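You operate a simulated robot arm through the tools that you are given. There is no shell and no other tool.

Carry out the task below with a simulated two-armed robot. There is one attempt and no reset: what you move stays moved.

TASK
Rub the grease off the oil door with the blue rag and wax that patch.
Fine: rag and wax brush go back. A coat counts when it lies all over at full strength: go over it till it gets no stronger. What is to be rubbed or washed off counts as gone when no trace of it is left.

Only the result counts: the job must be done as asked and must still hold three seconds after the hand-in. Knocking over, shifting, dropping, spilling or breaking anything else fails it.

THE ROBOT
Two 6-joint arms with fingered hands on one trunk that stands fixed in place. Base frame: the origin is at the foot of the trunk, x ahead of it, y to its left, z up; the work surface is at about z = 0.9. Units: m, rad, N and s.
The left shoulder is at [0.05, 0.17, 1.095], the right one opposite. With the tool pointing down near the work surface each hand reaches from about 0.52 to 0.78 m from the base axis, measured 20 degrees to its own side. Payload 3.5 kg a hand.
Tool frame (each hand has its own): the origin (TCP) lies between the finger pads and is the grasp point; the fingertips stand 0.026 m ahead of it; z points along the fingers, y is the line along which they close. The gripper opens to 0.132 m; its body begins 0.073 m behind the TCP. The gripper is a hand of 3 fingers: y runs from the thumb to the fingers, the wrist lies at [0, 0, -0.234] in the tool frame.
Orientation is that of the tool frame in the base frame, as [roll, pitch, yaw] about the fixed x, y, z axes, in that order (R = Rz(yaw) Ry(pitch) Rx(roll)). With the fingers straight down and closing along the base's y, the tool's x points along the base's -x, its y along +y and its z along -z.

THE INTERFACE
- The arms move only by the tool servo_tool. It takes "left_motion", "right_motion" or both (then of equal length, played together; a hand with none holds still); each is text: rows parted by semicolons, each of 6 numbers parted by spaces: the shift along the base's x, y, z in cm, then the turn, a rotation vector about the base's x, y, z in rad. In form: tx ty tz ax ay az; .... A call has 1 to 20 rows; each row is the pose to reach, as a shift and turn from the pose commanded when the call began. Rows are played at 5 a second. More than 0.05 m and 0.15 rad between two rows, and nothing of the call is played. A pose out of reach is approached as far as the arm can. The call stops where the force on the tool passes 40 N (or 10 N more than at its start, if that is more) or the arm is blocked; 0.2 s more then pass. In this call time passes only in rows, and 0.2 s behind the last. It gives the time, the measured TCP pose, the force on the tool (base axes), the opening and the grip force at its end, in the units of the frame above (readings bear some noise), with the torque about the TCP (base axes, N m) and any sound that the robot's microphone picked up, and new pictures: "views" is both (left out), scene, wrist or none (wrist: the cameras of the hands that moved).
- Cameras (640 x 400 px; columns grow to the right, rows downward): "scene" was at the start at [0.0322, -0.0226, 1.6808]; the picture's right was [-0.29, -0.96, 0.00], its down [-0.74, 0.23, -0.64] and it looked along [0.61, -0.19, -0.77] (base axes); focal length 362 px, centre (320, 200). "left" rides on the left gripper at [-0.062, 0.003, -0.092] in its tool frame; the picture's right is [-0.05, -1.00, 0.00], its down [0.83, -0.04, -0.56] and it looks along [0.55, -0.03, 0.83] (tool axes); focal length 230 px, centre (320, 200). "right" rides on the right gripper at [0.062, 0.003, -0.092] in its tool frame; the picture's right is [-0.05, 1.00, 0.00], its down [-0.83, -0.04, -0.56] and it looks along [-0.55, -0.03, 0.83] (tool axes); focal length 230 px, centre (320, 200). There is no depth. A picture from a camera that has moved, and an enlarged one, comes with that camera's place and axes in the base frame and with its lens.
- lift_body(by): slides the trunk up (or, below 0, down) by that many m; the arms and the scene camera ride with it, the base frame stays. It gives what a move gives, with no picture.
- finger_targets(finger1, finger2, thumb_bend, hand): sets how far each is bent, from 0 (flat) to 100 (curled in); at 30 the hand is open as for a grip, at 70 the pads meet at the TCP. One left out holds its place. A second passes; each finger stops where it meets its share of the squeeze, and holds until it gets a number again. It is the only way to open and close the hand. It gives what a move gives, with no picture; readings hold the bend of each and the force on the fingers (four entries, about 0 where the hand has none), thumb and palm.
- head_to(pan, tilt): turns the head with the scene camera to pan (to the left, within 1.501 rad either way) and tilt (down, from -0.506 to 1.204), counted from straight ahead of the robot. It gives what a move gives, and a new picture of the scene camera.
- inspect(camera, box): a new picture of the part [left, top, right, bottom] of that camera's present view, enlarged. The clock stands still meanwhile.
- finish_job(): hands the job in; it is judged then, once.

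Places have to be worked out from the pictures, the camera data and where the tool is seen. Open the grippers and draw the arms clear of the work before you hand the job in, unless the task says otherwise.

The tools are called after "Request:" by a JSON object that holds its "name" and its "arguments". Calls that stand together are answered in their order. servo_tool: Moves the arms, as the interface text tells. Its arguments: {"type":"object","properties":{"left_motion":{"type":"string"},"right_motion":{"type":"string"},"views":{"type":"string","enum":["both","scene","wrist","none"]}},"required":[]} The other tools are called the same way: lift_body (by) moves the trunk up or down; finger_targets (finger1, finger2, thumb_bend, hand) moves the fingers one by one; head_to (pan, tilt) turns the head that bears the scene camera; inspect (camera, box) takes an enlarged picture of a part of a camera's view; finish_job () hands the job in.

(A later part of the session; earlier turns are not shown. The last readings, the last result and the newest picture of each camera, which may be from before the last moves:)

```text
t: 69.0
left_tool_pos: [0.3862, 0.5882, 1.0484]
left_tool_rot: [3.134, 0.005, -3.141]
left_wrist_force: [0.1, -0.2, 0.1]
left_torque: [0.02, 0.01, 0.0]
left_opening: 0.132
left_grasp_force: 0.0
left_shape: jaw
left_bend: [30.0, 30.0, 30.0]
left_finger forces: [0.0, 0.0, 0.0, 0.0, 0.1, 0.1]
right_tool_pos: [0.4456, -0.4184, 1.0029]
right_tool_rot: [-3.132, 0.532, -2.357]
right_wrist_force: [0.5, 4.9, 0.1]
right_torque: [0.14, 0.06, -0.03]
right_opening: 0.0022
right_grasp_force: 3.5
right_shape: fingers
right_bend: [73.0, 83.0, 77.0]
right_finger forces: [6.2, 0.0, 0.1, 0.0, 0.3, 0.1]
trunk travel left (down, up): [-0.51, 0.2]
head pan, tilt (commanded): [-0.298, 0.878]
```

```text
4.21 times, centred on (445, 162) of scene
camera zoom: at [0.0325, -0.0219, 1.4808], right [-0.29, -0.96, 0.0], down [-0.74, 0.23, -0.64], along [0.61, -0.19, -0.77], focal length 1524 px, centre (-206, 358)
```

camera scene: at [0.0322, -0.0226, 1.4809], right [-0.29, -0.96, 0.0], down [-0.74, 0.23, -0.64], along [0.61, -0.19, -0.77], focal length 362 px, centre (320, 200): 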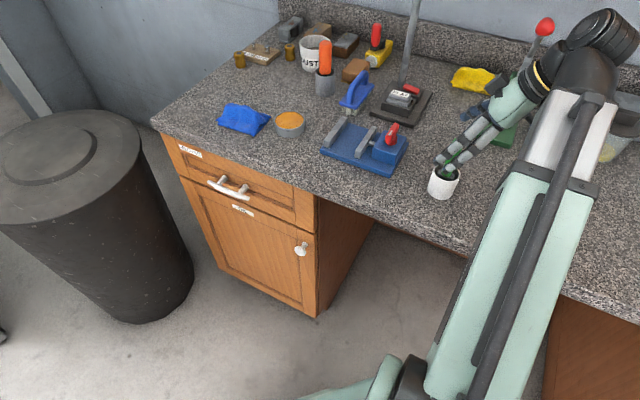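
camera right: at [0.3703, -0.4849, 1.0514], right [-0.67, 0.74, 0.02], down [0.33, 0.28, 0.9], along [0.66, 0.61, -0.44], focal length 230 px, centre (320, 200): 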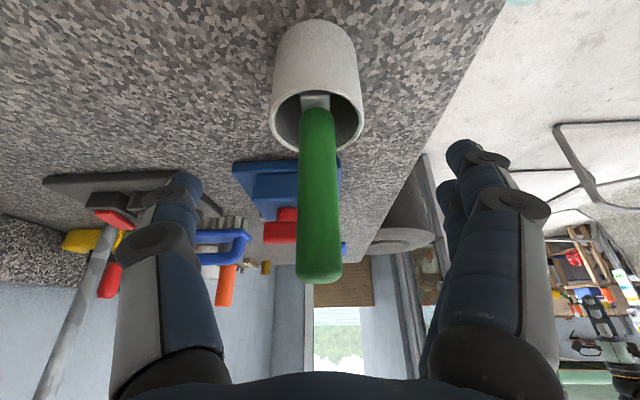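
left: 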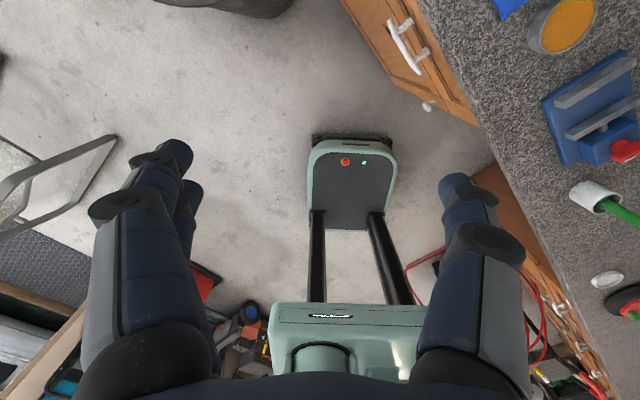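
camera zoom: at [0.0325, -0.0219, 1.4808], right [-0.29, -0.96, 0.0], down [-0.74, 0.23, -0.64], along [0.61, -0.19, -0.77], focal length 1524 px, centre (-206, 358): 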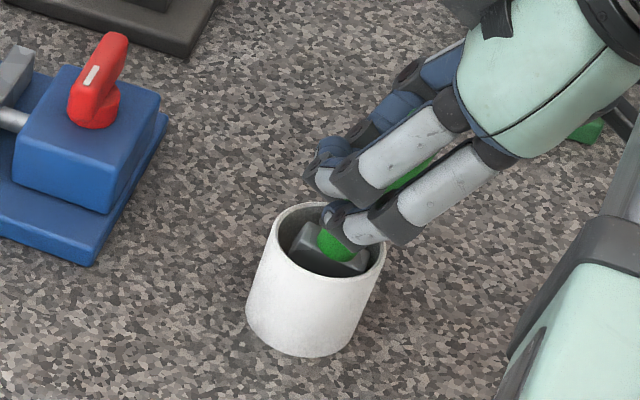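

Only finger 1 touches: the handle stands on the camera side of the finger plane, so the thumb closed past it. I'll reopen, shift the hand about 1.2 cm toward that side, and look.

Request:
{"name": "finger_targets", "arguments": {"hand": "right", "finger1": 40, "finger2": 40, "thumb_bend": 40}}

Request:
{"name": "servo_tool", "arguments": {"right_motion": "-0.45 -0.45 0 0 0 0; -0.9 -0.9 0 0 0 0", "views": "wrist"}}

Request:
{"name": "inspect", "arguments": {"camera": "scene", "box": [400, 115, 490, 210]}}

```text
t: 70.0
left_tool_pos: [0.387, 0.5883, 1.0486]
left_tool_rot: [3.133, 0.005, 3.141]
left_wrist_force: [0.5, -0.1, -0.1]
left_torque: [-0.04, -0.02, 0.03]
left_opening: 0.1318
left_grasp_force: 0.0
left_shape: jaw
left_bend: [30.0, 30.0, 30.0]
left_finger forces: [0.0, 0.1, 0.1, 0.1, 0.0, 0.1]
right_tool_pos: [0.445, -0.4173, 1.0027]
right_tool_rot: [-3.131, 0.533, -2.355]
right_wrist_force: [-0.5, -0.4, -0.8]
right_torque: [-0.01, -0.01, 0.06]
right_opening: 0.101
right_grasp_force: 0.1
right_shape: fingers
right_bend: [40.0, 40.0, 40.0]
right_finger forces: [0.0, 0.0, 0.0, 0.0, 0.0, 0.0]
trunk travel left (down, up): [-0.51, 0.2]
head pan, tilt (commanded): [-0.298, 0.878]
```

```text
t: 70.6
left_tool_pos: [0.3854, 0.5876, 1.048]
left_tool_rot: [3.135, 0.005, 3.141]
left_wrist_force: [0.6, 0.5, 0.7]
left_torque: [0.01, 0.01, 0.02]
left_opening: 0.1318
left_grasp_force: 0.0
left_shape: jaw
left_bend: [30.0, 30.0, 30.0]
left_finger forces: [0.0, 0.0, 0.0, 0.0, 0.1, 0.0]
right_tool_pos: [0.4358, -0.4253, 1.0031]
right_tool_rot: [-3.131, 0.532, -2.357]
right_wrist_force: [-0.2, 0.1, -0.7]
right_torque: [-0.01, 0.01, -0.02]
right_opening: 0.1009
right_grasp_force: 0.0
right_shape: fingers
right_bend: [40.0, 40.0, 40.0]
right_finger forces: [0.0, 0.0, 0.1, 0.0, 0.0, 0.0]
trunk travel left (down, up): [-0.51, 0.2]
head pan, tilt (commanded): [-0.298, 0.878]
camera right: at [0.3615, -0.4937, 1.0515], right [-0.67, 0.74, 0.02], down [0.33, 0.28, 0.9], along [0.66, 0.61, -0.44], focal length 230 px, centre (320, 200)
```

right: 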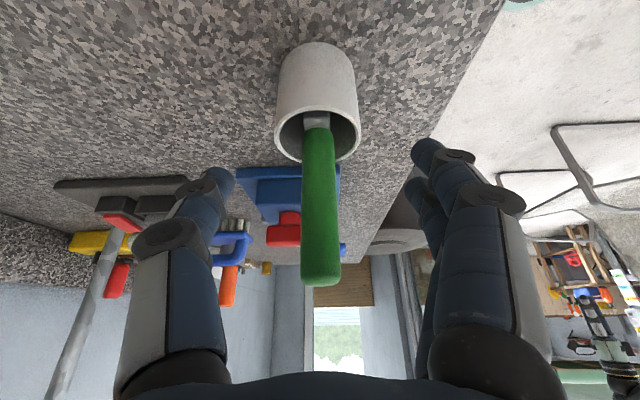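

```text
4.21 times, centred on (445, 162) of scene
camera zoom: at [0.0322, -0.0226, 1.4808], right [-0.29, -0.96, 0.0], down [-0.74, 0.23, -0.64], along [0.61, -0.19, -0.77], focal length 1524 px, centre (-206, 358)
```

zoom: 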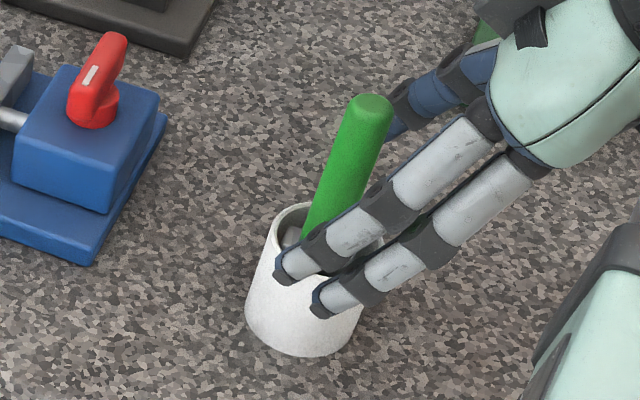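

By its apparent width the handle is now right at the TCP. I'll close again and check all three contacts.

Request:
{"name": "finger_targets", "arguments": {"hand": "right", "finger1": 70, "finger2": 70, "thumb_bend": 70}}

Request:
{"name": "inspect", "arguments": {"camera": "right", "box": [160, 0, 520, 300]}}

Request:
{"name": "inspect", "arguments": {"camera": "scene", "box": [400, 115, 490, 210]}}

```text
t: 71.6
left_tool_pos: [0.3853, 0.588, 1.0495]
left_tool_rot: [3.136, 0.004, -3.141]
left_wrist_force: [-0.5, 0.2, -0.1]
left_torque: [-0.04, 0.02, 0.0]
left_opening: 0.1318
left_grasp_force: 0.1
left_shape: jaw
left_bend: [30.0, 30.0, 30.0]
left_finger forces: [0.1, 0.1, 0.0, 0.0, 0.0, 0.1]
right_tool_pos: [0.4363, -0.4257, 1.0022]
right_tool_rot: [-3.131, 0.533, -2.357]
right_wrist_force: [-0.4, 0.3, 0.3]
right_torque: [-0.05, -0.01, -0.01]
right_opening: 0.0106
right_grasp_force: 4.5
right_shape: fingers
right_bend: [70.0, 66.0, 68.0]
right_finger forces: [0.1, 4.0, 0.1, 0.0, 4.1, 0.0]
trunk travel left (down, up): [-0.51, 0.2]
head pan, tilt (commanded): [-0.298, 0.878]
```

```text
1.33 times, centred on (340, 150) of right
camera zoom: at [0.3615, -0.4937, 1.0515], right [-0.67, 0.74, 0.02], down [0.33, 0.28, 0.9], along [0.66, 0.61, -0.44], focal length 307 px, centre (293, 267)
```

zoom: 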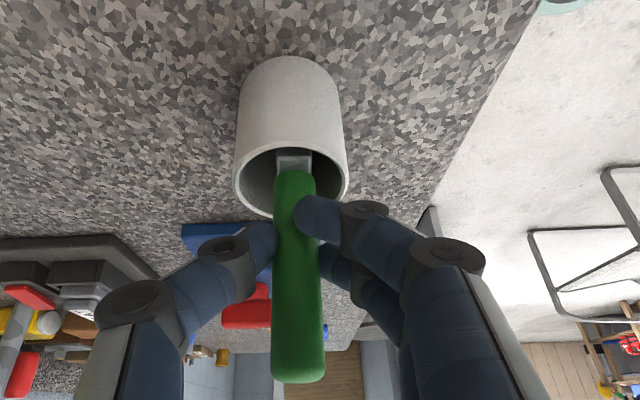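

```text
4.21 times, centred on (445, 162) of scene
camera zoom: at [0.0322, -0.0226, 1.4808], right [-0.29, -0.96, 0.0], down [-0.74, 0.23, -0.64], along [0.61, -0.19, -0.77], focal length 1524 px, centre (-206, 358)
```

zoom: 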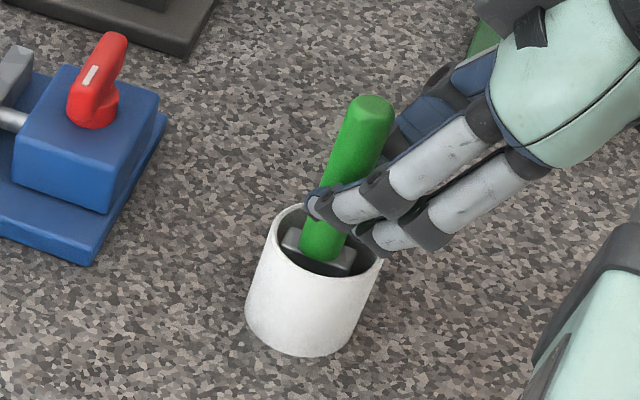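

Thumb and finger 2 now hold it, but finger 1 misses on the near side. I'll open a little, shift 0.6 cm back, and close again so both fingers bear.

Request:
{"name": "finger_targets", "arguments": {"hand": "right", "finger1": 45, "finger2": 45, "thumb_bend": 45}}

Request:
{"name": "servo_tool", "arguments": {"right_motion": "0.2 0.2 0 0 0 0; 0.4 0.4 0 0 0 0", "views": "none"}}

Request:
{"name": "finger_targets", "arguments": {"hand": "right", "finger1": 75, "finger2": 75, "thumb_bend": 75}}

Request:
{"name": "inspect", "arguments": {"camera": "right", "box": [160, 0, 520, 300]}}

```text
t: 72.6
left_tool_pos: [0.3856, 0.5879, 1.0486]
left_tool_rot: [3.134, 0.006, 3.14]
left_wrist_force: [-0.6, -0.4, 0.0]
left_torque: [0.03, 0.0, 0.0]
left_opening: 0.1321
left_grasp_force: 0.2
left_shape: jaw
left_bend: [30.0, 30.0, 30.0]
left_finger forces: [0.1, 0.1, 0.0, 0.1, 0.0, 0.1]
right_tool_pos: [0.4348, -0.4268, 1.0024]
right_tool_rot: [-3.131, 0.534, -2.355]
right_wrist_force: [0.5, 1.2, 0.0]
right_torque: [0.0, 0.03, -0.02]
right_opening: 0.0839
right_grasp_force: 0.1
right_shape: fingers
right_bend: [45.0, 45.0, 45.0]
right_finger forces: [0.0, 0.0, 0.1, 0.0, 0.0, 0.1]
trunk travel left (down, up): [-0.51, 0.2]
head pan, tilt (commanded): [-0.298, 0.878]
```

```text
t: 73.2
left_tool_pos: [0.3853, 0.5884, 1.0484]
left_tool_rot: [3.134, 0.006, 3.141]
left_wrist_force: [-0.5, 0.2, 0.6]
left_torque: [0.0, 0.05, -0.03]
left_opening: 0.132
left_grasp_force: 0.1
left_shape: jaw
left_bend: [30.0, 30.0, 30.0]
left_finger forces: [0.0, 0.1, 0.0, 0.0, 0.1, 0.0]
right_tool_pos: [0.4392, -0.4216, 1.0026]
right_tool_rot: [-3.132, 0.533, -2.357]
right_wrist_force: [0.3, 0.5, 0.4]
right_torque: [0.0, 0.04, -0.02]
right_opening: 0.0837
right_grasp_force: 0.1
right_shape: fingers
right_bend: [45.0, 45.0, 45.0]
right_finger forces: [0.0, 0.1, 0.0, 0.0, 0.0, 0.0]
trunk travel left (down, up): [-0.51, 0.2]
head pan, tilt (commanded): [-0.298, 0.878]
```

```text
t: 74.2
left_tool_pos: [0.3846, 0.5881, 1.0488]
left_tool_rot: [3.136, 0.006, -3.141]
left_wrist_force: [0.1, 0.3, -0.3]
left_torque: [-0.01, 0.02, -0.01]
left_opening: 0.132
left_grasp_force: 0.1
left_shape: jaw
left_bend: [30.0, 30.0, 30.0]
left_finger forces: [0.0, 0.1, 0.1, 0.0, 0.1, 0.0]
right_tool_pos: [0.4397, -0.422, 1.0036]
right_tool_rot: [-3.133, 0.532, -2.356]
right_wrist_force: [-0.8, -0.4, 0.0]
right_torque: [-0.02, 0.01, -0.01]
right_opening: 0.0153
right_grasp_force: 14.7
right_shape: fingers
right_bend: [72.0, 72.0, 68.0]
right_finger forces: [8.4, 6.6, 0.0, 0.0, 14.6, 0.0]
trunk travel left (down, up): [-0.51, 0.2]
head pan, tilt (commanded): [-0.298, 0.878]
```

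```text
1.33 times, centred on (340, 150) of right
camera zoom: at [0.3657, -0.4897, 1.0516], right [-0.67, 0.74, 0.02], down [0.33, 0.28, 0.9], along [0.66, 0.61, -0.44], focal length 307 px, centre (293, 267)
```

zoom: 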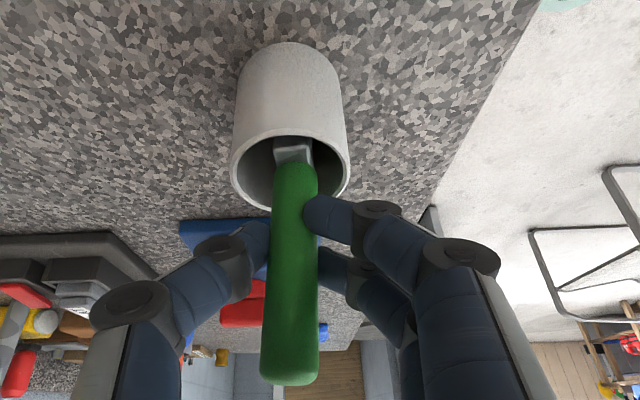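

All three now grip (8.4, 6.6 and 14.6 N). I'll squeeze a bit harder and lift the brush straight out of the cup.

Request:
{"name": "finger_targets", "arguments": {"hand": "right", "finger1": 88, "finger2": 88, "thumb_bend": 88}}

Request:
{"name": "servo_tool", "arguments": {"right_motion": "0 0 2 0 0 0; 0 0 4 0 0 0; 0 0 7 0 0 0; 0 0 10 0 0 0; 0 0 12 0 0 0", "views": "both"}}

Request:
{"name": "inspect", "arguments": {"camera": "scene", "box": [400, 80, 500, 200]}}

Request:
{"name": "inspect", "arguments": {"camera": "right", "box": [160, 0, 520, 300]}}

```text
t: 75.2
left_tool_pos: [0.3854, 0.5893, 1.0479]
left_tool_rot: [3.134, 0.006, -3.141]
left_wrist_force: [-0.9, -0.8, 0.7]
left_torque: [-0.03, 0.02, 0.03]
left_opening: 0.1322
left_grasp_force: 0.0
left_shape: jaw
left_bend: [30.0, 30.0, 30.0]
left_finger forces: [0.0, 0.0, 0.0, 0.0, 0.1, 0.0]
right_tool_pos: [0.4396, -0.4214, 1.0032]
right_tool_rot: [-3.131, 0.532, -2.356]
right_wrist_force: [-1.2, 0.1, 0.5]
right_torque: [-0.02, 0.1, 0.02]
right_opening: 0.0146
right_grasp_force: 24.3
right_shape: fingers
right_bend: [72.0, 72.0, 69.0]
right_finger forces: [15.6, 10.1, 0.0, 0.1, 22.8, 0.1]
trunk travel left (down, up): [-0.51, 0.2]
head pan, tilt (commanded): [-0.298, 0.878]
```

```text
t: 76.4
left_tool_pos: [0.3858, 0.5873, 1.047]
left_tool_rot: [3.134, 0.007, 3.141]
left_wrist_force: [-0.5, 0.1, -0.7]
left_torque: [0.0, -0.03, -0.01]
left_opening: 0.1319
left_grasp_force: 0.1
left_shape: jaw
left_bend: [30.0, 30.0, 30.0]
left_finger forces: [0.0, 0.0, 0.0, 0.0, 0.0, 0.0]
right_tool_pos: [0.4591, -0.4183, 1.0973]
right_tool_rot: [-3.122, 0.534, -2.356]
right_wrist_force: [-0.4, 0.6, -0.9]
right_torque: [-0.03, 0.01, -0.02]
right_opening: 0.0143
right_grasp_force: 24.2
right_shape: fingers
right_bend: [72.0, 72.0, 71.0]
right_finger forces: [15.1, 10.0, 0.0, 0.0, 22.5, 0.0]
right hand out of reach, approached as far as the arm can: row 4, 5
trunk travel left (down, up): [-0.51, 0.2]
head pan, tilt (commanded): [-0.298, 0.878]
camera scene: at [0.0322, -0.0227, 1.4808], right [-0.29, -0.96, 0.0], down [-0.74, 0.23, -0.64], along [0.61, -0.19, -0.77], focal length 362 px, centre (320, 200)
camera right: at [0.3856, -0.4865, 1.1447], right [-0.67, 0.74, 0.01], down [0.33, 0.28, 0.9], along [0.67, 0.6, -0.43], focal length 230 px, centre (320, 200)
```

scene: 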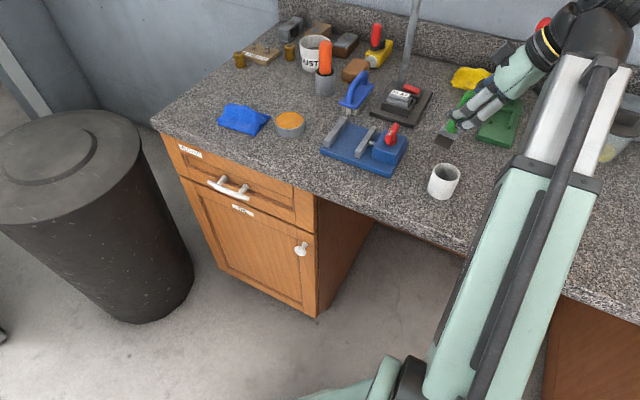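
right: 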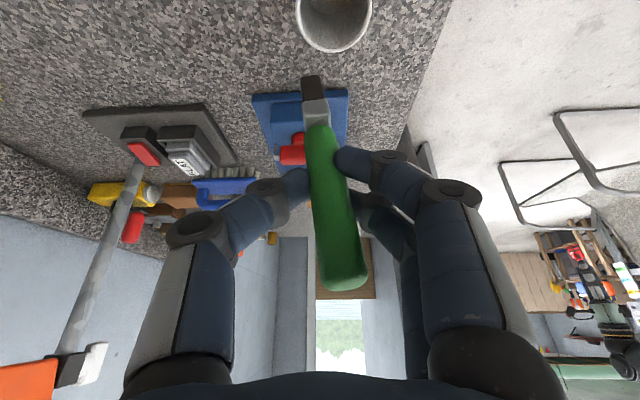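

```text
3.33 times, centred on (450, 140) of scene
camera zoom: at [0.0322, -0.0227, 1.4808], right [-0.29, -0.96, 0.0], down [-0.74, 0.23, -0.64], along [0.61, -0.19, -0.77], focal length 1207 px, centre (-113, 400)
```

zoom: 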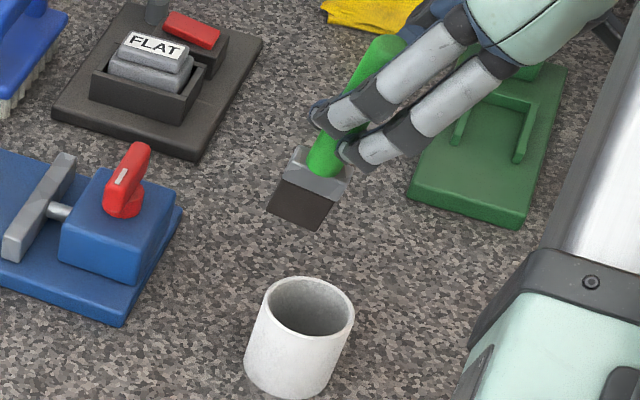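

```text
1.33 times, centred on (340, 150) of right
camera zoom: at [0.3856, -0.4865, 1.1447], right [-0.67, 0.74, 0.01], down [0.33, 0.28, 0.9], along [0.67, 0.6, -0.43], focal length 307 px, centre (293, 267)
```

zoom: 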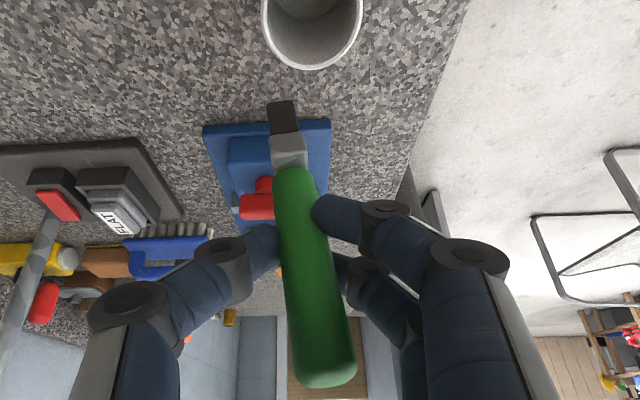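

The lifted item is a flat brush with metal ferrule and dark, clean bristles. Before dipping it I want to be sure the orange-handled item isn't the intended one, so I'll zoom hard into its cup.

Request:
{"name": "inspect", "arguments": {"camera": "scene", "box": [310, 60, 340, 100]}}

Request:
{"name": "inspect", "arguments": {"camera": "scene", "box": [314, 66, 336, 82]}}

Request:
{"name": "inspect", "arguments": {"camera": "left", "box": [0, 0, 640, 400]}}

```text
10.00 times, centred on (325, 80) of scene
camera zoom: at [0.0322, -0.0227, 1.4808], right [-0.29, -0.96, 0.0], down [-0.74, 0.23, -0.64], along [0.61, -0.19, -0.77], focal length 3620 px, centre (270, 1400)
```

zoom: 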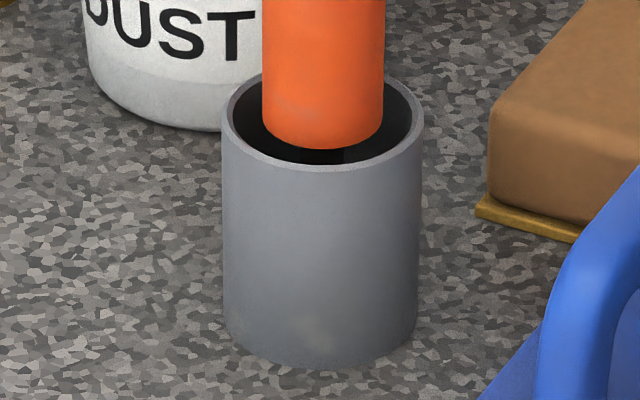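

```text
16.00 times, centred on (325, 74) of scene
camera zoom: at [0.0322, -0.0227, 1.4808], right [-0.29, -0.96, 0.0], down [-0.74, 0.23, -0.64], along [0.61, -0.19, -0.77], focal length 5793 px, centre (240, 2216)
```

zoom: 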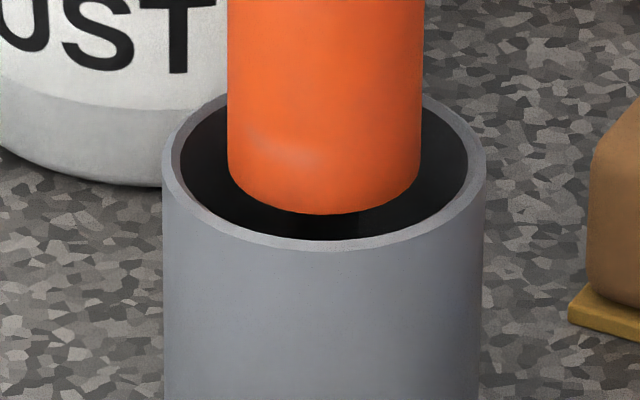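

```text
1.00 times, centred on (320, 200) of left (not enlarged: the box is as wide or as high as the picture)
camera zoom: at [0.4472, 0.5897, 1.1411], right [0.05, -1.0, -0.01], down [-0.83, -0.05, 0.55], along [-0.55, -0.02, -0.84], focal length 230 px, centre (320, 200)
```

zoom: 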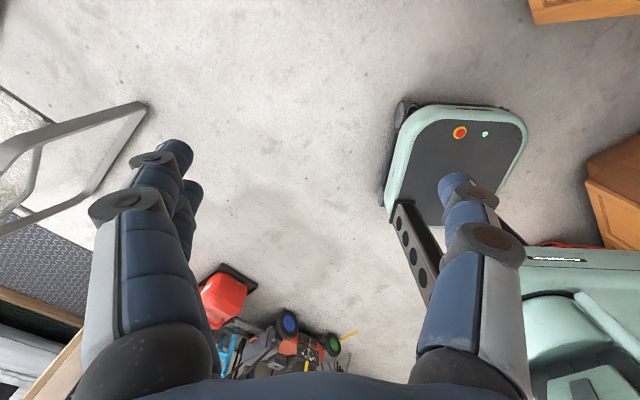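

The orange item sits on a black collar filling its holder and shows no bristles or ferrule, so the green flat brush is the wax brush. I'll raise the trunk again before carrying it to the tin.

Request:
{"name": "lift_body", "arguments": {"by": 0.2}}

Request:
{"name": "servo_tool", "arguments": {"right_motion": "3 3 -1 0 0 0; 6 6 -3 0 0 0; 9 9 -5 0 0 0; 12 12 -7 0 0 0; 15 15 -9 0 0 0; 18 18 -11 0 0 0; 21 21 -13 0 0 0; 23.5 23.5 -15 0 0 0", "views": "both"}}

```text
t: 78.6
left_tool_pos: [0.3853, 0.5882, 1.249]
left_tool_rot: [3.134, 0.006, 3.14]
left_wrist_force: [-0.7, 0.3, 0.1]
left_torque: [0.01, 0.0, -0.02]
left_opening: 0.132
left_grasp_force: 0.1
left_shape: jaw
left_bend: [30.0, 30.0, 30.0]
left_finger forces: [0.0, 0.0, 0.0, 0.1, 0.0, 0.0]
right_tool_pos: [0.4602, -0.4187, 1.295]
right_tool_rot: [-3.122, 0.532, -2.356]
right_wrist_force: [0.0, -0.4, -0.8]
right_torque: [0.02, 0.01, 0.0]
right_opening: 0.0143
right_grasp_force: 23.4
right_shape: fingers
right_bend: [72.0, 72.0, 71.0]
right_finger forces: [15.0, 10.2, 0.1, 0.0, 22.4, 0.0]
trunk travel left (down, up): [-0.71, 0.0]
head pan, tilt (commanded): [-0.298, 0.878]
```

```text
t: 80.4
left_tool_pos: [0.3853, 0.588, 1.2487]
left_tool_rot: [3.135, 0.005, 3.141]
left_wrist_force: [0.0, 0.5, -0.1]
left_torque: [0.01, -0.01, 0.04]
left_opening: 0.1321
left_grasp_force: 0.0
left_shape: jaw
left_bend: [30.0, 30.0, 30.0]
left_finger forces: [0.0, 0.0, 0.1, 0.1, 0.0, 0.0]
right_tool_pos: [0.6956, -0.1838, 1.1469]
right_tool_rot: [-3.122, 0.534, -2.358]
right_wrist_force: [0.9, -0.2, 0.0]
right_torque: [-0.01, 0.03, 0.01]
right_opening: 0.0144
right_grasp_force: 22.0
right_shape: fingers
right_bend: [72.0, 73.0, 73.0]
right_finger forces: [14.7, 9.1, 0.1, 0.1, 20.3, 0.0]
trunk travel left (down, up): [-0.71, 0.0]
head pan, tilt (commanded): [-0.298, 0.878]
camera scene: at [0.0328, -0.0222, 1.6808], right [-0.29, -0.96, 0.0], down [-0.74, 0.23, -0.64], along [0.61, -0.19, -0.77], focal length 362 px, centre (320, 200)
camera right: at [0.6204, -0.2508, 1.1949], right [-0.67, 0.74, 0.01], down [0.33, 0.28, 0.9], along [0.67, 0.6, -0.43], focal length 230 px, centre (320, 200)
```

scene: 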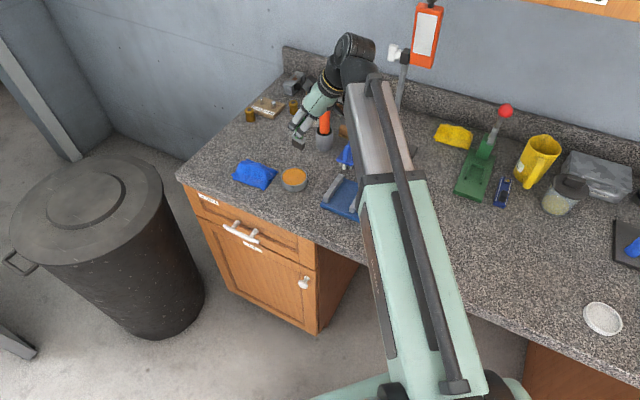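
right: 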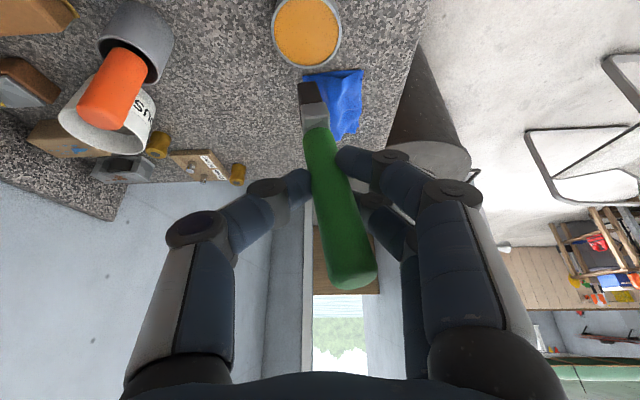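

The brush is over the tin area but seems to have turned slightly in the grip. I'll zoom to measure its pose relative to the hand and the tin.

Request:
{"name": "inspect", "arguments": {"camera": "right", "box": [160, 0, 520, 300]}}

Request:
{"name": "inspect", "arguments": {"camera": "scene", "box": [240, 90, 360, 210]}}

```text
1.33 times, centred on (340, 150) of right
camera zoom: at [0.6204, -0.2508, 1.1949], right [-0.67, 0.74, 0.01], down [0.33, 0.28, 0.9], along [0.67, 0.6, -0.43], focal length 307 px, centre (293, 267)
```

zoom: 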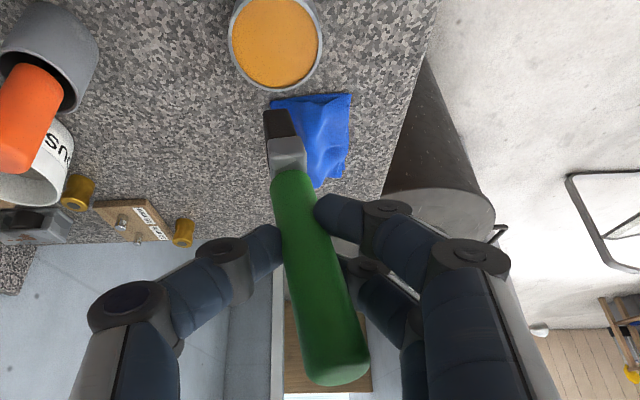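

```text
3.33 times, centred on (300, 150) of scene
camera zoom: at [0.0328, -0.0222, 1.6808], right [-0.29, -0.96, 0.0], down [-0.74, 0.23, -0.64], along [0.61, -0.19, -0.77], focal length 1207 px, centre (387, 367)
```

zoom: 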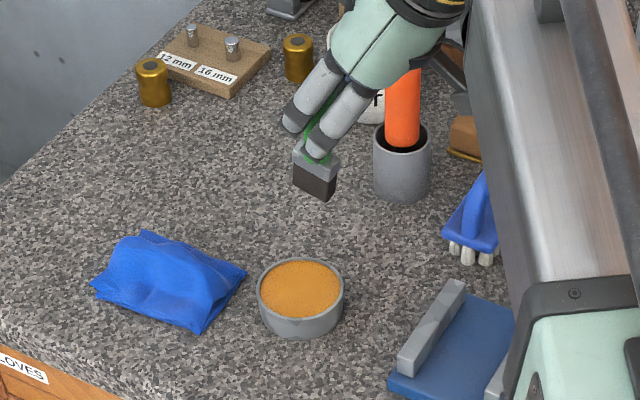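

The brush has slowly pivoted about 14° because finger 1 presses harder than finger 2. I'll ease finger 1 to balance the grip and check whether the pivoting stops.

Request:
{"name": "finger_targets", "arguments": {"hand": "right", "finger1": 75, "finger2": 88, "thumb_bend": 85}}

Request:
{"name": "inspect", "arguments": {"camera": "right", "box": [160, 0, 520, 300]}}

```text
t: 81.4
left_tool_pos: [0.3854, 0.588, 1.2478]
left_tool_rot: [3.135, 0.004, 3.14]
left_wrist_force: [0.5, 0.9, -1.0]
left_torque: [-0.03, 0.02, 0.01]
left_opening: 0.132
left_grasp_force: 0.0
left_shape: jaw
left_bend: [30.0, 30.0, 30.0]
left_finger forces: [0.1, 0.0, 0.0, 0.1, 0.0, 0.1]
right_tool_pos: [0.6947, -0.1844, 1.1465]
right_tool_rot: [-3.123, 0.536, -2.357]
right_wrist_force: [-0.6, -0.4, -0.2]
right_torque: [0.01, 0.0, 0.03]
right_opening: 0.0144
right_grasp_force: 20.7
right_shape: fingers
right_bend: [71.0, 73.0, 75.0]
right_finger forces: [11.8, 11.0, 0.1, 0.0, 18.6, 0.1]
trunk travel left (down, up): [-0.71, 0.0]
head pan, tilt (commanded): [-0.298, 0.878]
```

```text
1.33 times, centred on (340, 150) of right
camera zoom: at [0.6197, -0.2513, 1.1952], right [-0.67, 0.74, 0.01], down [0.33, 0.28, 0.9], along [0.67, 0.61, -0.43], focal length 307 px, centre (293, 267)
```

zoom: 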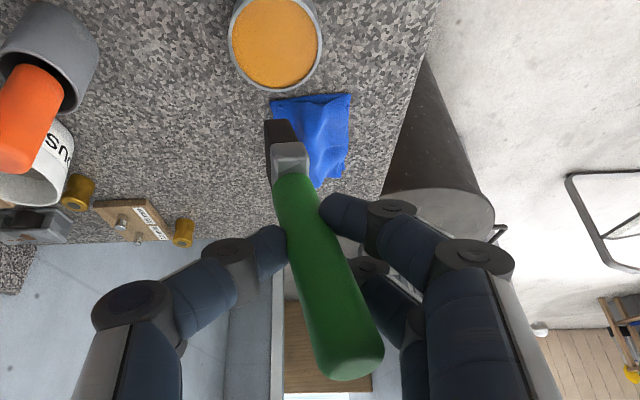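

It moved further while the forces shifted. I'll wait one second without motion to see if the creep has stopped with the balanced forces.

Request:
{"name": "servo_tool", "arguments": {"right_motion": "0 0 0 0 0 0; 0 0 0 0 0 0; 0 0 0 0 0 0; 0 0 0 0 0 0; 0 0 0 0 0 0", "views": "none"}}

Request:
{"name": "inspect", "arguments": {"camera": "right", "box": [160, 0, 520, 300]}}

```text
t: 82.6
left_tool_pos: [0.3857, 0.5887, 1.2483]
left_tool_rot: [3.133, 0.005, -3.141]
left_wrist_force: [0.0, -1.0, -0.2]
left_torque: [0.01, 0.02, -0.01]
left_opening: 0.1318
left_grasp_force: 0.0
left_shape: jaw
left_bend: [30.0, 30.0, 30.0]
left_finger forces: [0.0, 0.1, 0.0, 0.0, 0.0, 0.0]
right_tool_pos: [0.6944, -0.1829, 1.1461]
right_tool_rot: [-3.122, 0.535, -2.355]
right_wrist_force: [0.2, 0.3, -0.6]
right_torque: [0.01, -0.03, 0.01]
right_opening: 0.0147
right_grasp_force: 20.7
right_shape: fingers
right_bend: [71.0, 73.0, 75.0]
right_finger forces: [11.8, 10.9, 0.0, 0.0, 18.4, 0.0]
trunk travel left (down, up): [-0.71, 0.0]
head pan, tilt (commanded): [-0.298, 0.878]
```

```text
1.33 times, centred on (340, 150) of right
camera zoom: at [0.6197, -0.2513, 1.1952], right [-0.67, 0.74, 0.01], down [0.33, 0.28, 0.9], along [0.67, 0.61, -0.43], focal length 307 px, centre (293, 267)
```

zoom: 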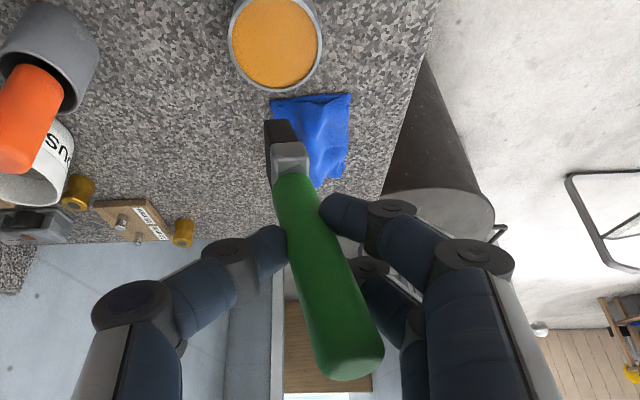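

The creep has stopped. I'll take a matching scene zoom to triangulate where the bristle tip is relative to the hand.

Request:
{"name": "inspect", "arguments": {"camera": "scene", "box": [260, 95, 340, 175]}}

Request:
{"name": "inspect", "arguments": {"camera": "right", "box": [260, 60, 400, 150]}}

```text
5.00 times, centred on (300, 135) of scene
camera zoom: at [0.0323, -0.0225, 1.6808], right [-0.29, -0.96, 0.0], down [-0.74, 0.23, -0.64], along [0.61, -0.19, -0.77], focal length 1810 px, centre (420, 525)
```

zoom: 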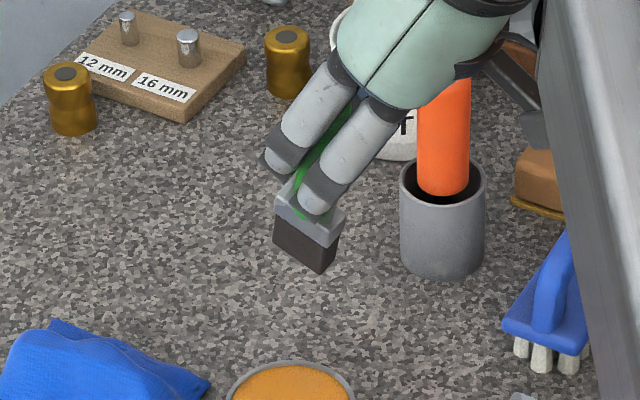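

```text
4.44 times, centred on (330, 105) of right
camera zoom: at [0.6197, -0.2513, 1.1952], right [-0.67, 0.74, 0.01], down [0.33, 0.28, 0.9], along [0.67, 0.61, -0.43], focal length 1022 px, centre (276, 622)
```

zoom: 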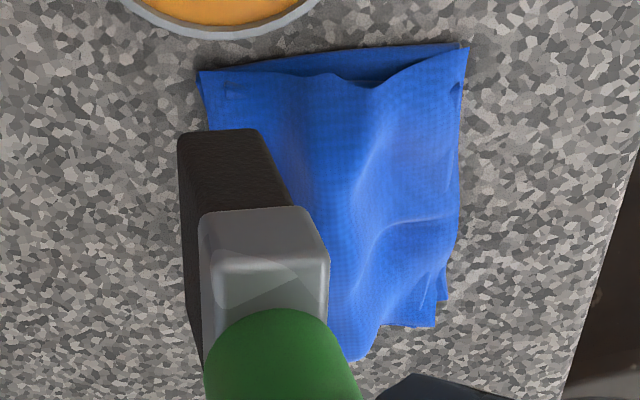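

Triangulation puts the bristle tip at about (0.718, -0.172, 1.060), 8.7 cm below the TCP. I'll move the tip over the tin's centre (0.731, -0.161) and lower it to just above the rim.

Request:
{"name": "servo_tool", "arguments": {"right_motion": "0.65 0.53 -3 0 0 0; 1.3 1.07 -6 0 0 0; 1.3 1.07 -9 0 0 0; 1.3 1.07 -10.9 0 0 0", "views": "both"}}

Request:
{"name": "inspect", "arguments": {"camera": "scene", "box": [250, 125, 340, 205]}}

Request:
{"name": "inspect", "arguments": {"camera": "right", "box": [230, 0, 420, 150]}}

```text
t: 83.6
left_tool_pos: [0.3843, 0.5883, 1.2475]
left_tool_rot: [3.135, 0.005, 3.141]
left_wrist_force: [-0.1, 0.0, 0.3]
left_torque: [-0.02, -0.02, -0.01]
left_opening: 0.132
left_grasp_force: 0.0
left_shape: jaw
left_bend: [30.0, 30.0, 30.0]
left_finger forces: [0.0, 0.1, 0.0, 0.1, 0.0, 0.1]
right_tool_pos: [0.7065, -0.173, 1.0363]
right_tool_rot: [-3.122, 0.533, -2.356]
right_wrist_force: [-0.1, -0.6, -1.0]
right_torque: [-0.05, 0.01, 0.0]
right_opening: 0.0145
right_grasp_force: 19.8
right_shape: fingers
right_bend: [71.0, 73.0, 75.0]
right_finger forces: [11.7, 10.4, 0.0, 0.0, 18.3, 0.1]
trunk travel left (down, up): [-0.71, 0.0]
head pan, tilt (commanded): [-0.298, 0.878]
camera scene: at [0.0324, -0.0225, 1.6808], right [-0.29, -0.96, 0.0], down [-0.74, 0.23, -0.64], along [0.61, -0.19, -0.77], focal length 362 px, centre (320, 200)
camera right: at [0.633, -0.2409, 1.0855], right [-0.67, 0.74, 0.01], down [0.33, 0.28, 0.9], along [0.67, 0.61, -0.43], focal length 230 px, centre (320, 200)
```

scene: 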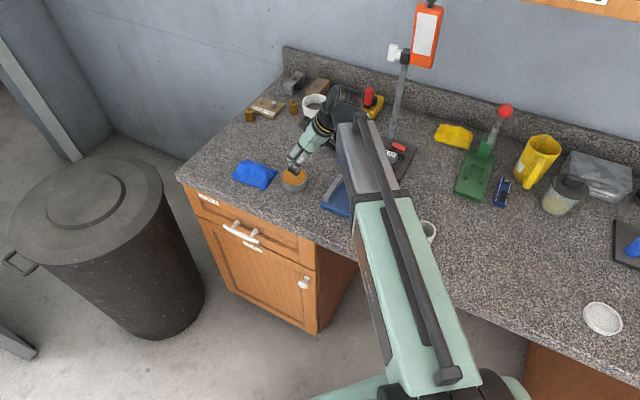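
right: 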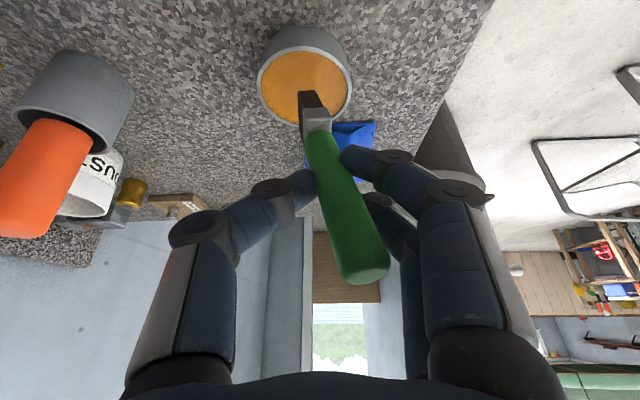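

```text
5.00 times, centred on (295, 165) of scene
camera zoom: at [0.0324, -0.0225, 1.6808], right [-0.29, -0.96, 0.0], down [-0.74, 0.23, -0.64], along [0.61, -0.19, -0.77], focal length 1810 px, centre (445, 375)
```

zoom: 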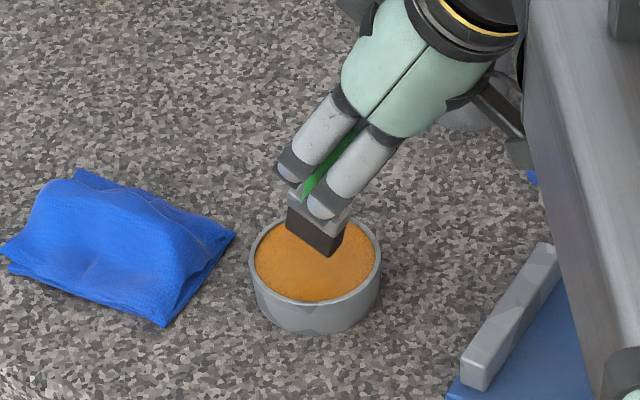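

```text
2.67 times, centred on (325, 75) of right
camera zoom: at [0.633, -0.2409, 1.0855], right [-0.67, 0.74, 0.01], down [0.33, 0.28, 0.9], along [0.67, 0.61, -0.43], focal length 614 px, centre (307, 533)
```

zoom: 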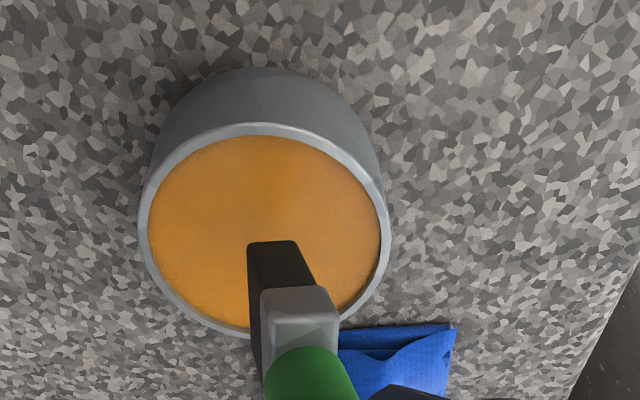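

The tip is well inside the tin's rim in both views. I'll dip it slowly.

Request:
{"name": "servo_tool", "arguments": {"right_motion": "0 0 -1 0 0 0; 0 0 -1.8 0 0 0; 0 0 -2.4 0 0 0; 0 0 -2.8 0 0 0; 0 0 -3.1 0 0 0", "views": "none"}}

Request:
{"name": "inspect", "arguments": {"camera": "scene", "box": [250, 125, 340, 205]}}

Request:
{"name": "inspect", "arguments": {"camera": "right", "box": [230, 0, 420, 150]}}

```text
t: 84.7
left_tool_pos: [0.3834, 0.5892, 1.2476]
left_tool_rot: [3.134, 0.008, 3.141]
left_wrist_force: [-0.6, -0.3, -0.3]
left_torque: [0.02, 0.02, 0.01]
left_opening: 0.1321
left_grasp_force: 0.2
left_shape: jaw
left_bend: [30.0, 30.0, 30.0]
left_finger forces: [0.0, 0.0, 0.0, 0.0, 0.0, 0.0]
right_tool_pos: [0.7093, -0.1725, 1.0152]
right_tool_rot: [-3.114, 0.546, -2.354]
right_wrist_force: [-5.5, -1.3, 26.1]
right_torque: [-0.01, 0.19, 0.0]
right_opening: 0.0146
right_grasp_force: 26.5
right_shape: fingers
right_bend: [72.0, 74.0, 79.0]
right_finger forces: [11.8, 19.2, 0.1, 0.0, 24.6, 0.0]
trunk travel left (down, up): [-0.71, 0.0]
head pan, tilt (commanded): [-0.298, 0.878]
stopped in row 5 (right hand): the force on the tool passed its limit at 42 N (the readings are from after the stop); the commanded pose is now the measured one
```

```text
5.00 times, centred on (295, 165) of scene
camera zoom: at [0.0303, -0.0224, 1.681], right [-0.29, -0.96, 0.0], down [-0.73, 0.23, -0.64], along [0.61, -0.19, -0.77], focal length 1810 px, centre (445, 375)
```

zoom: 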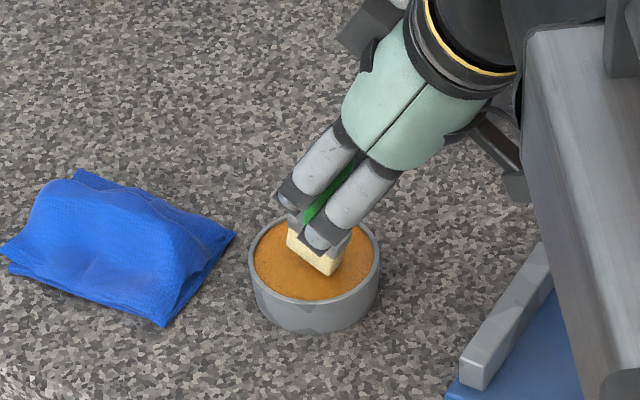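

```text
2.67 times, centred on (325, 75) of right
camera zoom: at [0.634, -0.2404, 1.063], right [-0.67, 0.75, 0.0], down [0.32, 0.28, 0.91], along [0.68, 0.6, -0.42], focal length 614 px, centre (307, 533)
```

zoom: 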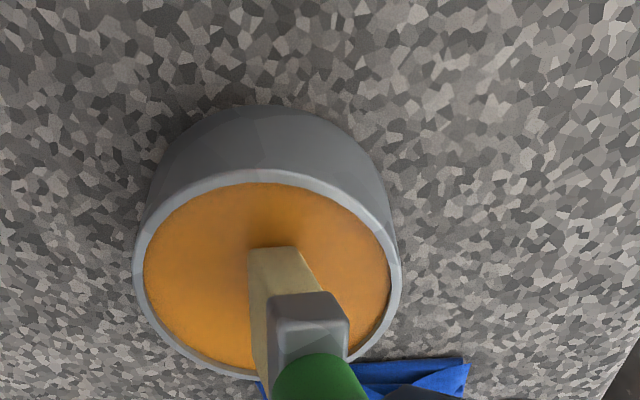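

The bristles turned cream – the brush is loaded, which confirms it is the wax brush. The wax surface is firm (26 N), so I'll lift straight up and re-measure the brush pose.

Request:
{"name": "servo_tool", "arguments": {"right_motion": "0 0 1 0 0 0; 0 0 3 0 0 0; 0 0 6 0 0 0; 0 0 9 0 0 0; -1 1 12 0 0 0", "views": "both"}}

Request:
{"name": "inspect", "arguments": {"camera": "scene", "box": [240, 90, 340, 205]}}

Request:
{"name": "inspect", "arguments": {"camera": "right", "box": [160, 0, 520, 300]}}

```text
t: 85.9
left_tool_pos: [0.3845, 0.5876, 1.2493]
left_tool_rot: [3.136, 0.006, -3.14]
left_wrist_force: [-0.8, 0.6, -0.7]
left_torque: [0.01, 0.03, 0.0]
left_opening: 0.1321
left_grasp_force: 0.1
left_shape: jaw
left_bend: [30.0, 30.0, 30.0]
left_finger forces: [0.0, 0.0, 0.0, 0.0, 0.1, 0.0]
right_tool_pos: [0.7007, -0.1628, 1.1308]
right_tool_rot: [-3.118, 0.542, -2.355]
right_wrist_force: [-0.4, 0.2, 0.6]
right_torque: [-0.02, 0.04, -0.02]
right_opening: 0.015
right_grasp_force: 19.8
right_shape: fingers
right_bend: [72.0, 74.0, 78.0]
right_finger forces: [10.6, 11.7, 0.1, 0.0, 17.2, 0.0]
trunk travel left (down, up): [-0.71, 0.0]
head pan, tilt (commanded): [-0.298, 0.878]
camera scene: at [0.032, -0.0222, 1.6808], right [-0.29, -0.96, 0.0], down [-0.74, 0.23, -0.64], along [0.61, -0.19, -0.77], focal length 362 px, centre (320, 200)
camera right: at [0.6252, -0.2311, 1.1789], right [-0.67, 0.75, 0.01], down [0.32, 0.28, 0.9], along [0.67, 0.6, -0.43], focal length 230 px, centre (320, 200)
```

scene: 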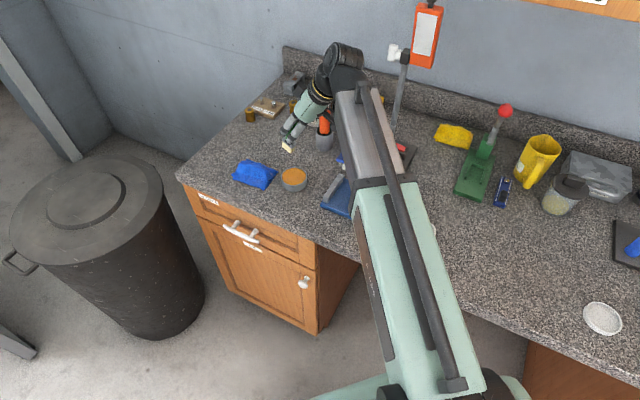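
right: 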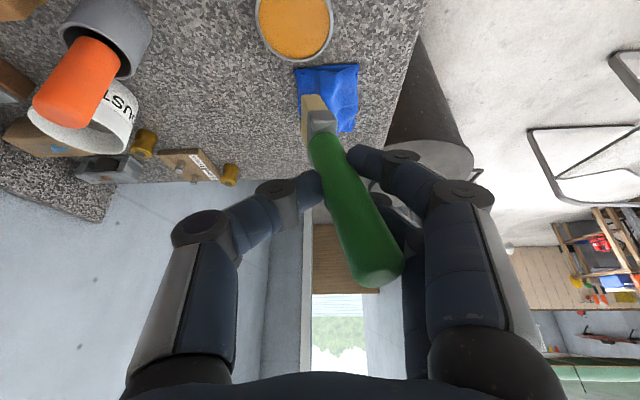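

```text
3.48 times, centred on (290, 148) of scene
camera zoom: at [0.032, -0.0222, 1.6808], right [-0.29, -0.96, 0.0], down [-0.74, 0.23, -0.64], along [0.61, -0.19, -0.77], focal length 1259 px, centre (424, 383)
```

zoom: 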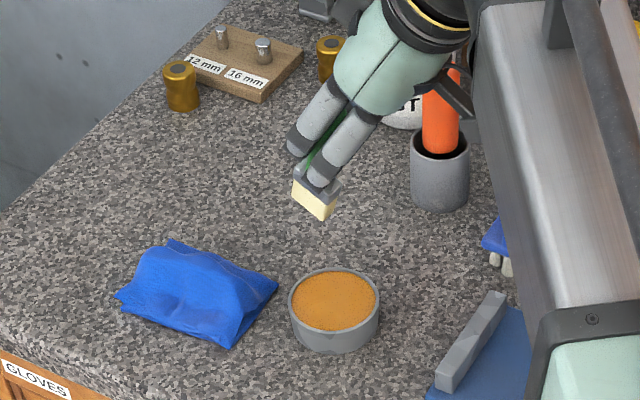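

```text
1.33 times, centred on (340, 150) of right
camera zoom: at [0.6252, -0.2311, 1.1789], right [-0.67, 0.75, 0.01], down [0.32, 0.28, 0.9], along [0.67, 0.6, -0.43], focal length 307 px, centre (293, 267)
```

zoom: 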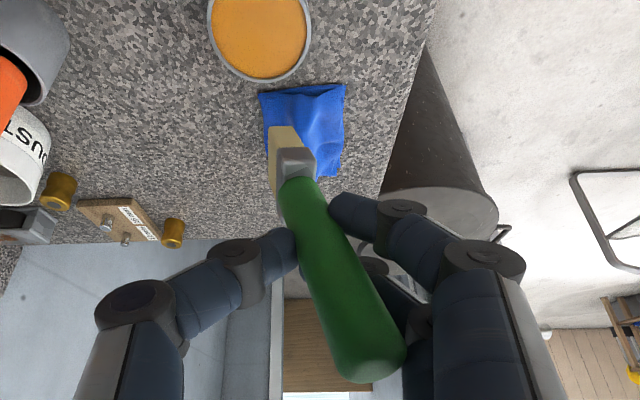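

The brush is loaded; it now leans about 20° in the grip, tip 8.7 cm from the TCP. I'll carry it off the counter to the free space in front of the cabinet.

Request:
{"name": "servo_tool", "arguments": {"right_motion": "-1.4 4 0 0 0 0; -2.9 8.1 0 0 0 0; -4.3 12.1 0 0 0 0; -5.8 16.1 0 0 0 0; -7.2 20.1 -1 0 0 0; -8.6 24.2 -2 0 0 0; -10.1 28.2 -3 0 0 0", "views": "scene"}}

Request:
{"name": "servo_tool", "arguments": {"right_motion": "0 0 0 -0.0941 -0.0941 0; 0 0 0 -0.1882 -0.1882 0; 0 0 0 -0.2823 -0.2823 0; 0 0 0 -0.3764 -0.3764 0; 0 0 0 -0.4706 -0.4706 0; 0 0 0 -0.5647 -0.5647 0; 0 0 0 -0.6588 -0.6588 0; 0 0 0 -0.7529 -0.7529 0; 0 0 0 -0.847 -0.847 0; 0 0 0 -0.9411 -0.9411 0", "views": "both"}}

```text
t: 87.5
left_tool_pos: [0.3859, 0.5883, 1.248]
left_tool_rot: [3.136, 0.005, 3.141]
left_wrist_force: [0.1, -0.1, 0.1]
left_torque: [-0.01, 0.01, -0.01]
left_opening: 0.1321
left_grasp_force: 0.1
left_shape: jaw
left_bend: [30.0, 30.0, 30.0]
left_finger forces: [0.0, 0.1, 0.0, 0.1, 0.0, 0.0]
right_tool_pos: [0.5982, 0.1222, 1.1012]
right_tool_rot: [-3.117, 0.542, -2.356]
right_wrist_force: [0.1, 0.4, -1.0]
right_torque: [0.01, 0.03, -0.01]
right_opening: 0.0149
right_grasp_force: 19.2
right_shape: fingers
right_bend: [72.0, 74.0, 78.0]
right_finger forces: [10.6, 10.3, 0.0, 0.0, 17.6, 0.1]
trunk travel left (down, up): [-0.71, 0.0]
head pan, tilt (commanded): [-0.298, 0.878]
camera scene: at [0.0321, -0.0219, 1.6809], right [-0.29, -0.96, 0.0], down [-0.74, 0.23, -0.64], along [0.61, -0.19, -0.77], focal length 362 px, centre (320, 200)
```

scene: 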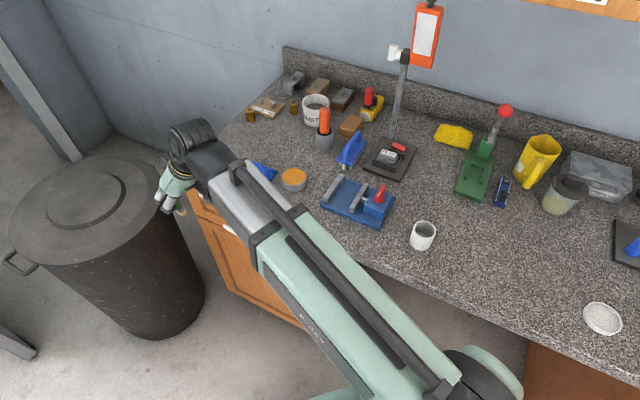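

```text
t: 89.7
left_tool_pos: [0.3848, 0.5873, 1.2475]
left_tool_rot: [3.135, 0.006, -3.141]
left_wrist_force: [0.3, -0.1, 0.8]
left_torque: [-0.01, -0.05, -0.02]
left_opening: 0.1319
left_grasp_force: 0.1
left_shape: jaw
left_bend: [30.0, 30.0, 30.0]
left_finger forces: [0.0, 0.1, 0.0, 0.0, 0.0, 0.0]
right_tool_pos: [0.599, 0.1198, 1.1013]
right_tool_rot: [-1.752, 0.12, -1.828]
right_wrist_force: [1.1, 0.3, -0.2]
right_torque: [0.02, 0.01, 0.03]
right_opening: 0.015
right_grasp_force: 17.2
right_shape: fingers
right_bend: [71.0, 75.0, 78.0]
right_finger forces: [11.6, 7.2, 0.0, 0.0, 15.5, 0.1]
trunk travel left (down, up): [-0.71, 0.0]
head pan, tilt (commanded): [-0.298, 0.878]
camera scene: at [0.0323, -0.0224, 1.6809], right [-0.29, -0.96, 0.0], down [-0.74, 0.23, -0.64], along [0.61, -0.19, -0.77], focal length 362 px, centre (320, 200)
camera right: at [0.4938, 0.0812, 1.1082], right [-0.13, 0.21, -0.97], down [-0.32, 0.92, 0.24], along [0.94, 0.34, -0.05], focal length 230 px, centre (320, 200)
```

scene: 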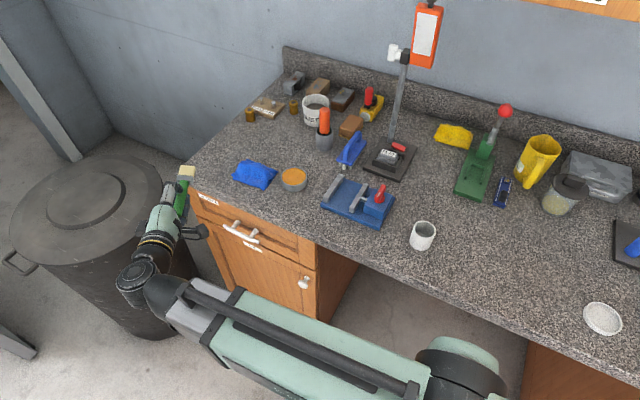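
right: 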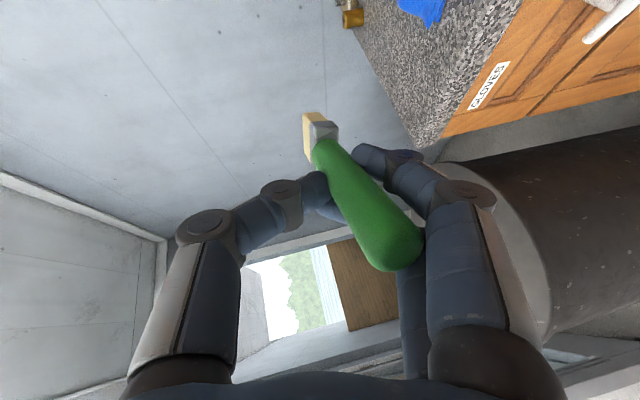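

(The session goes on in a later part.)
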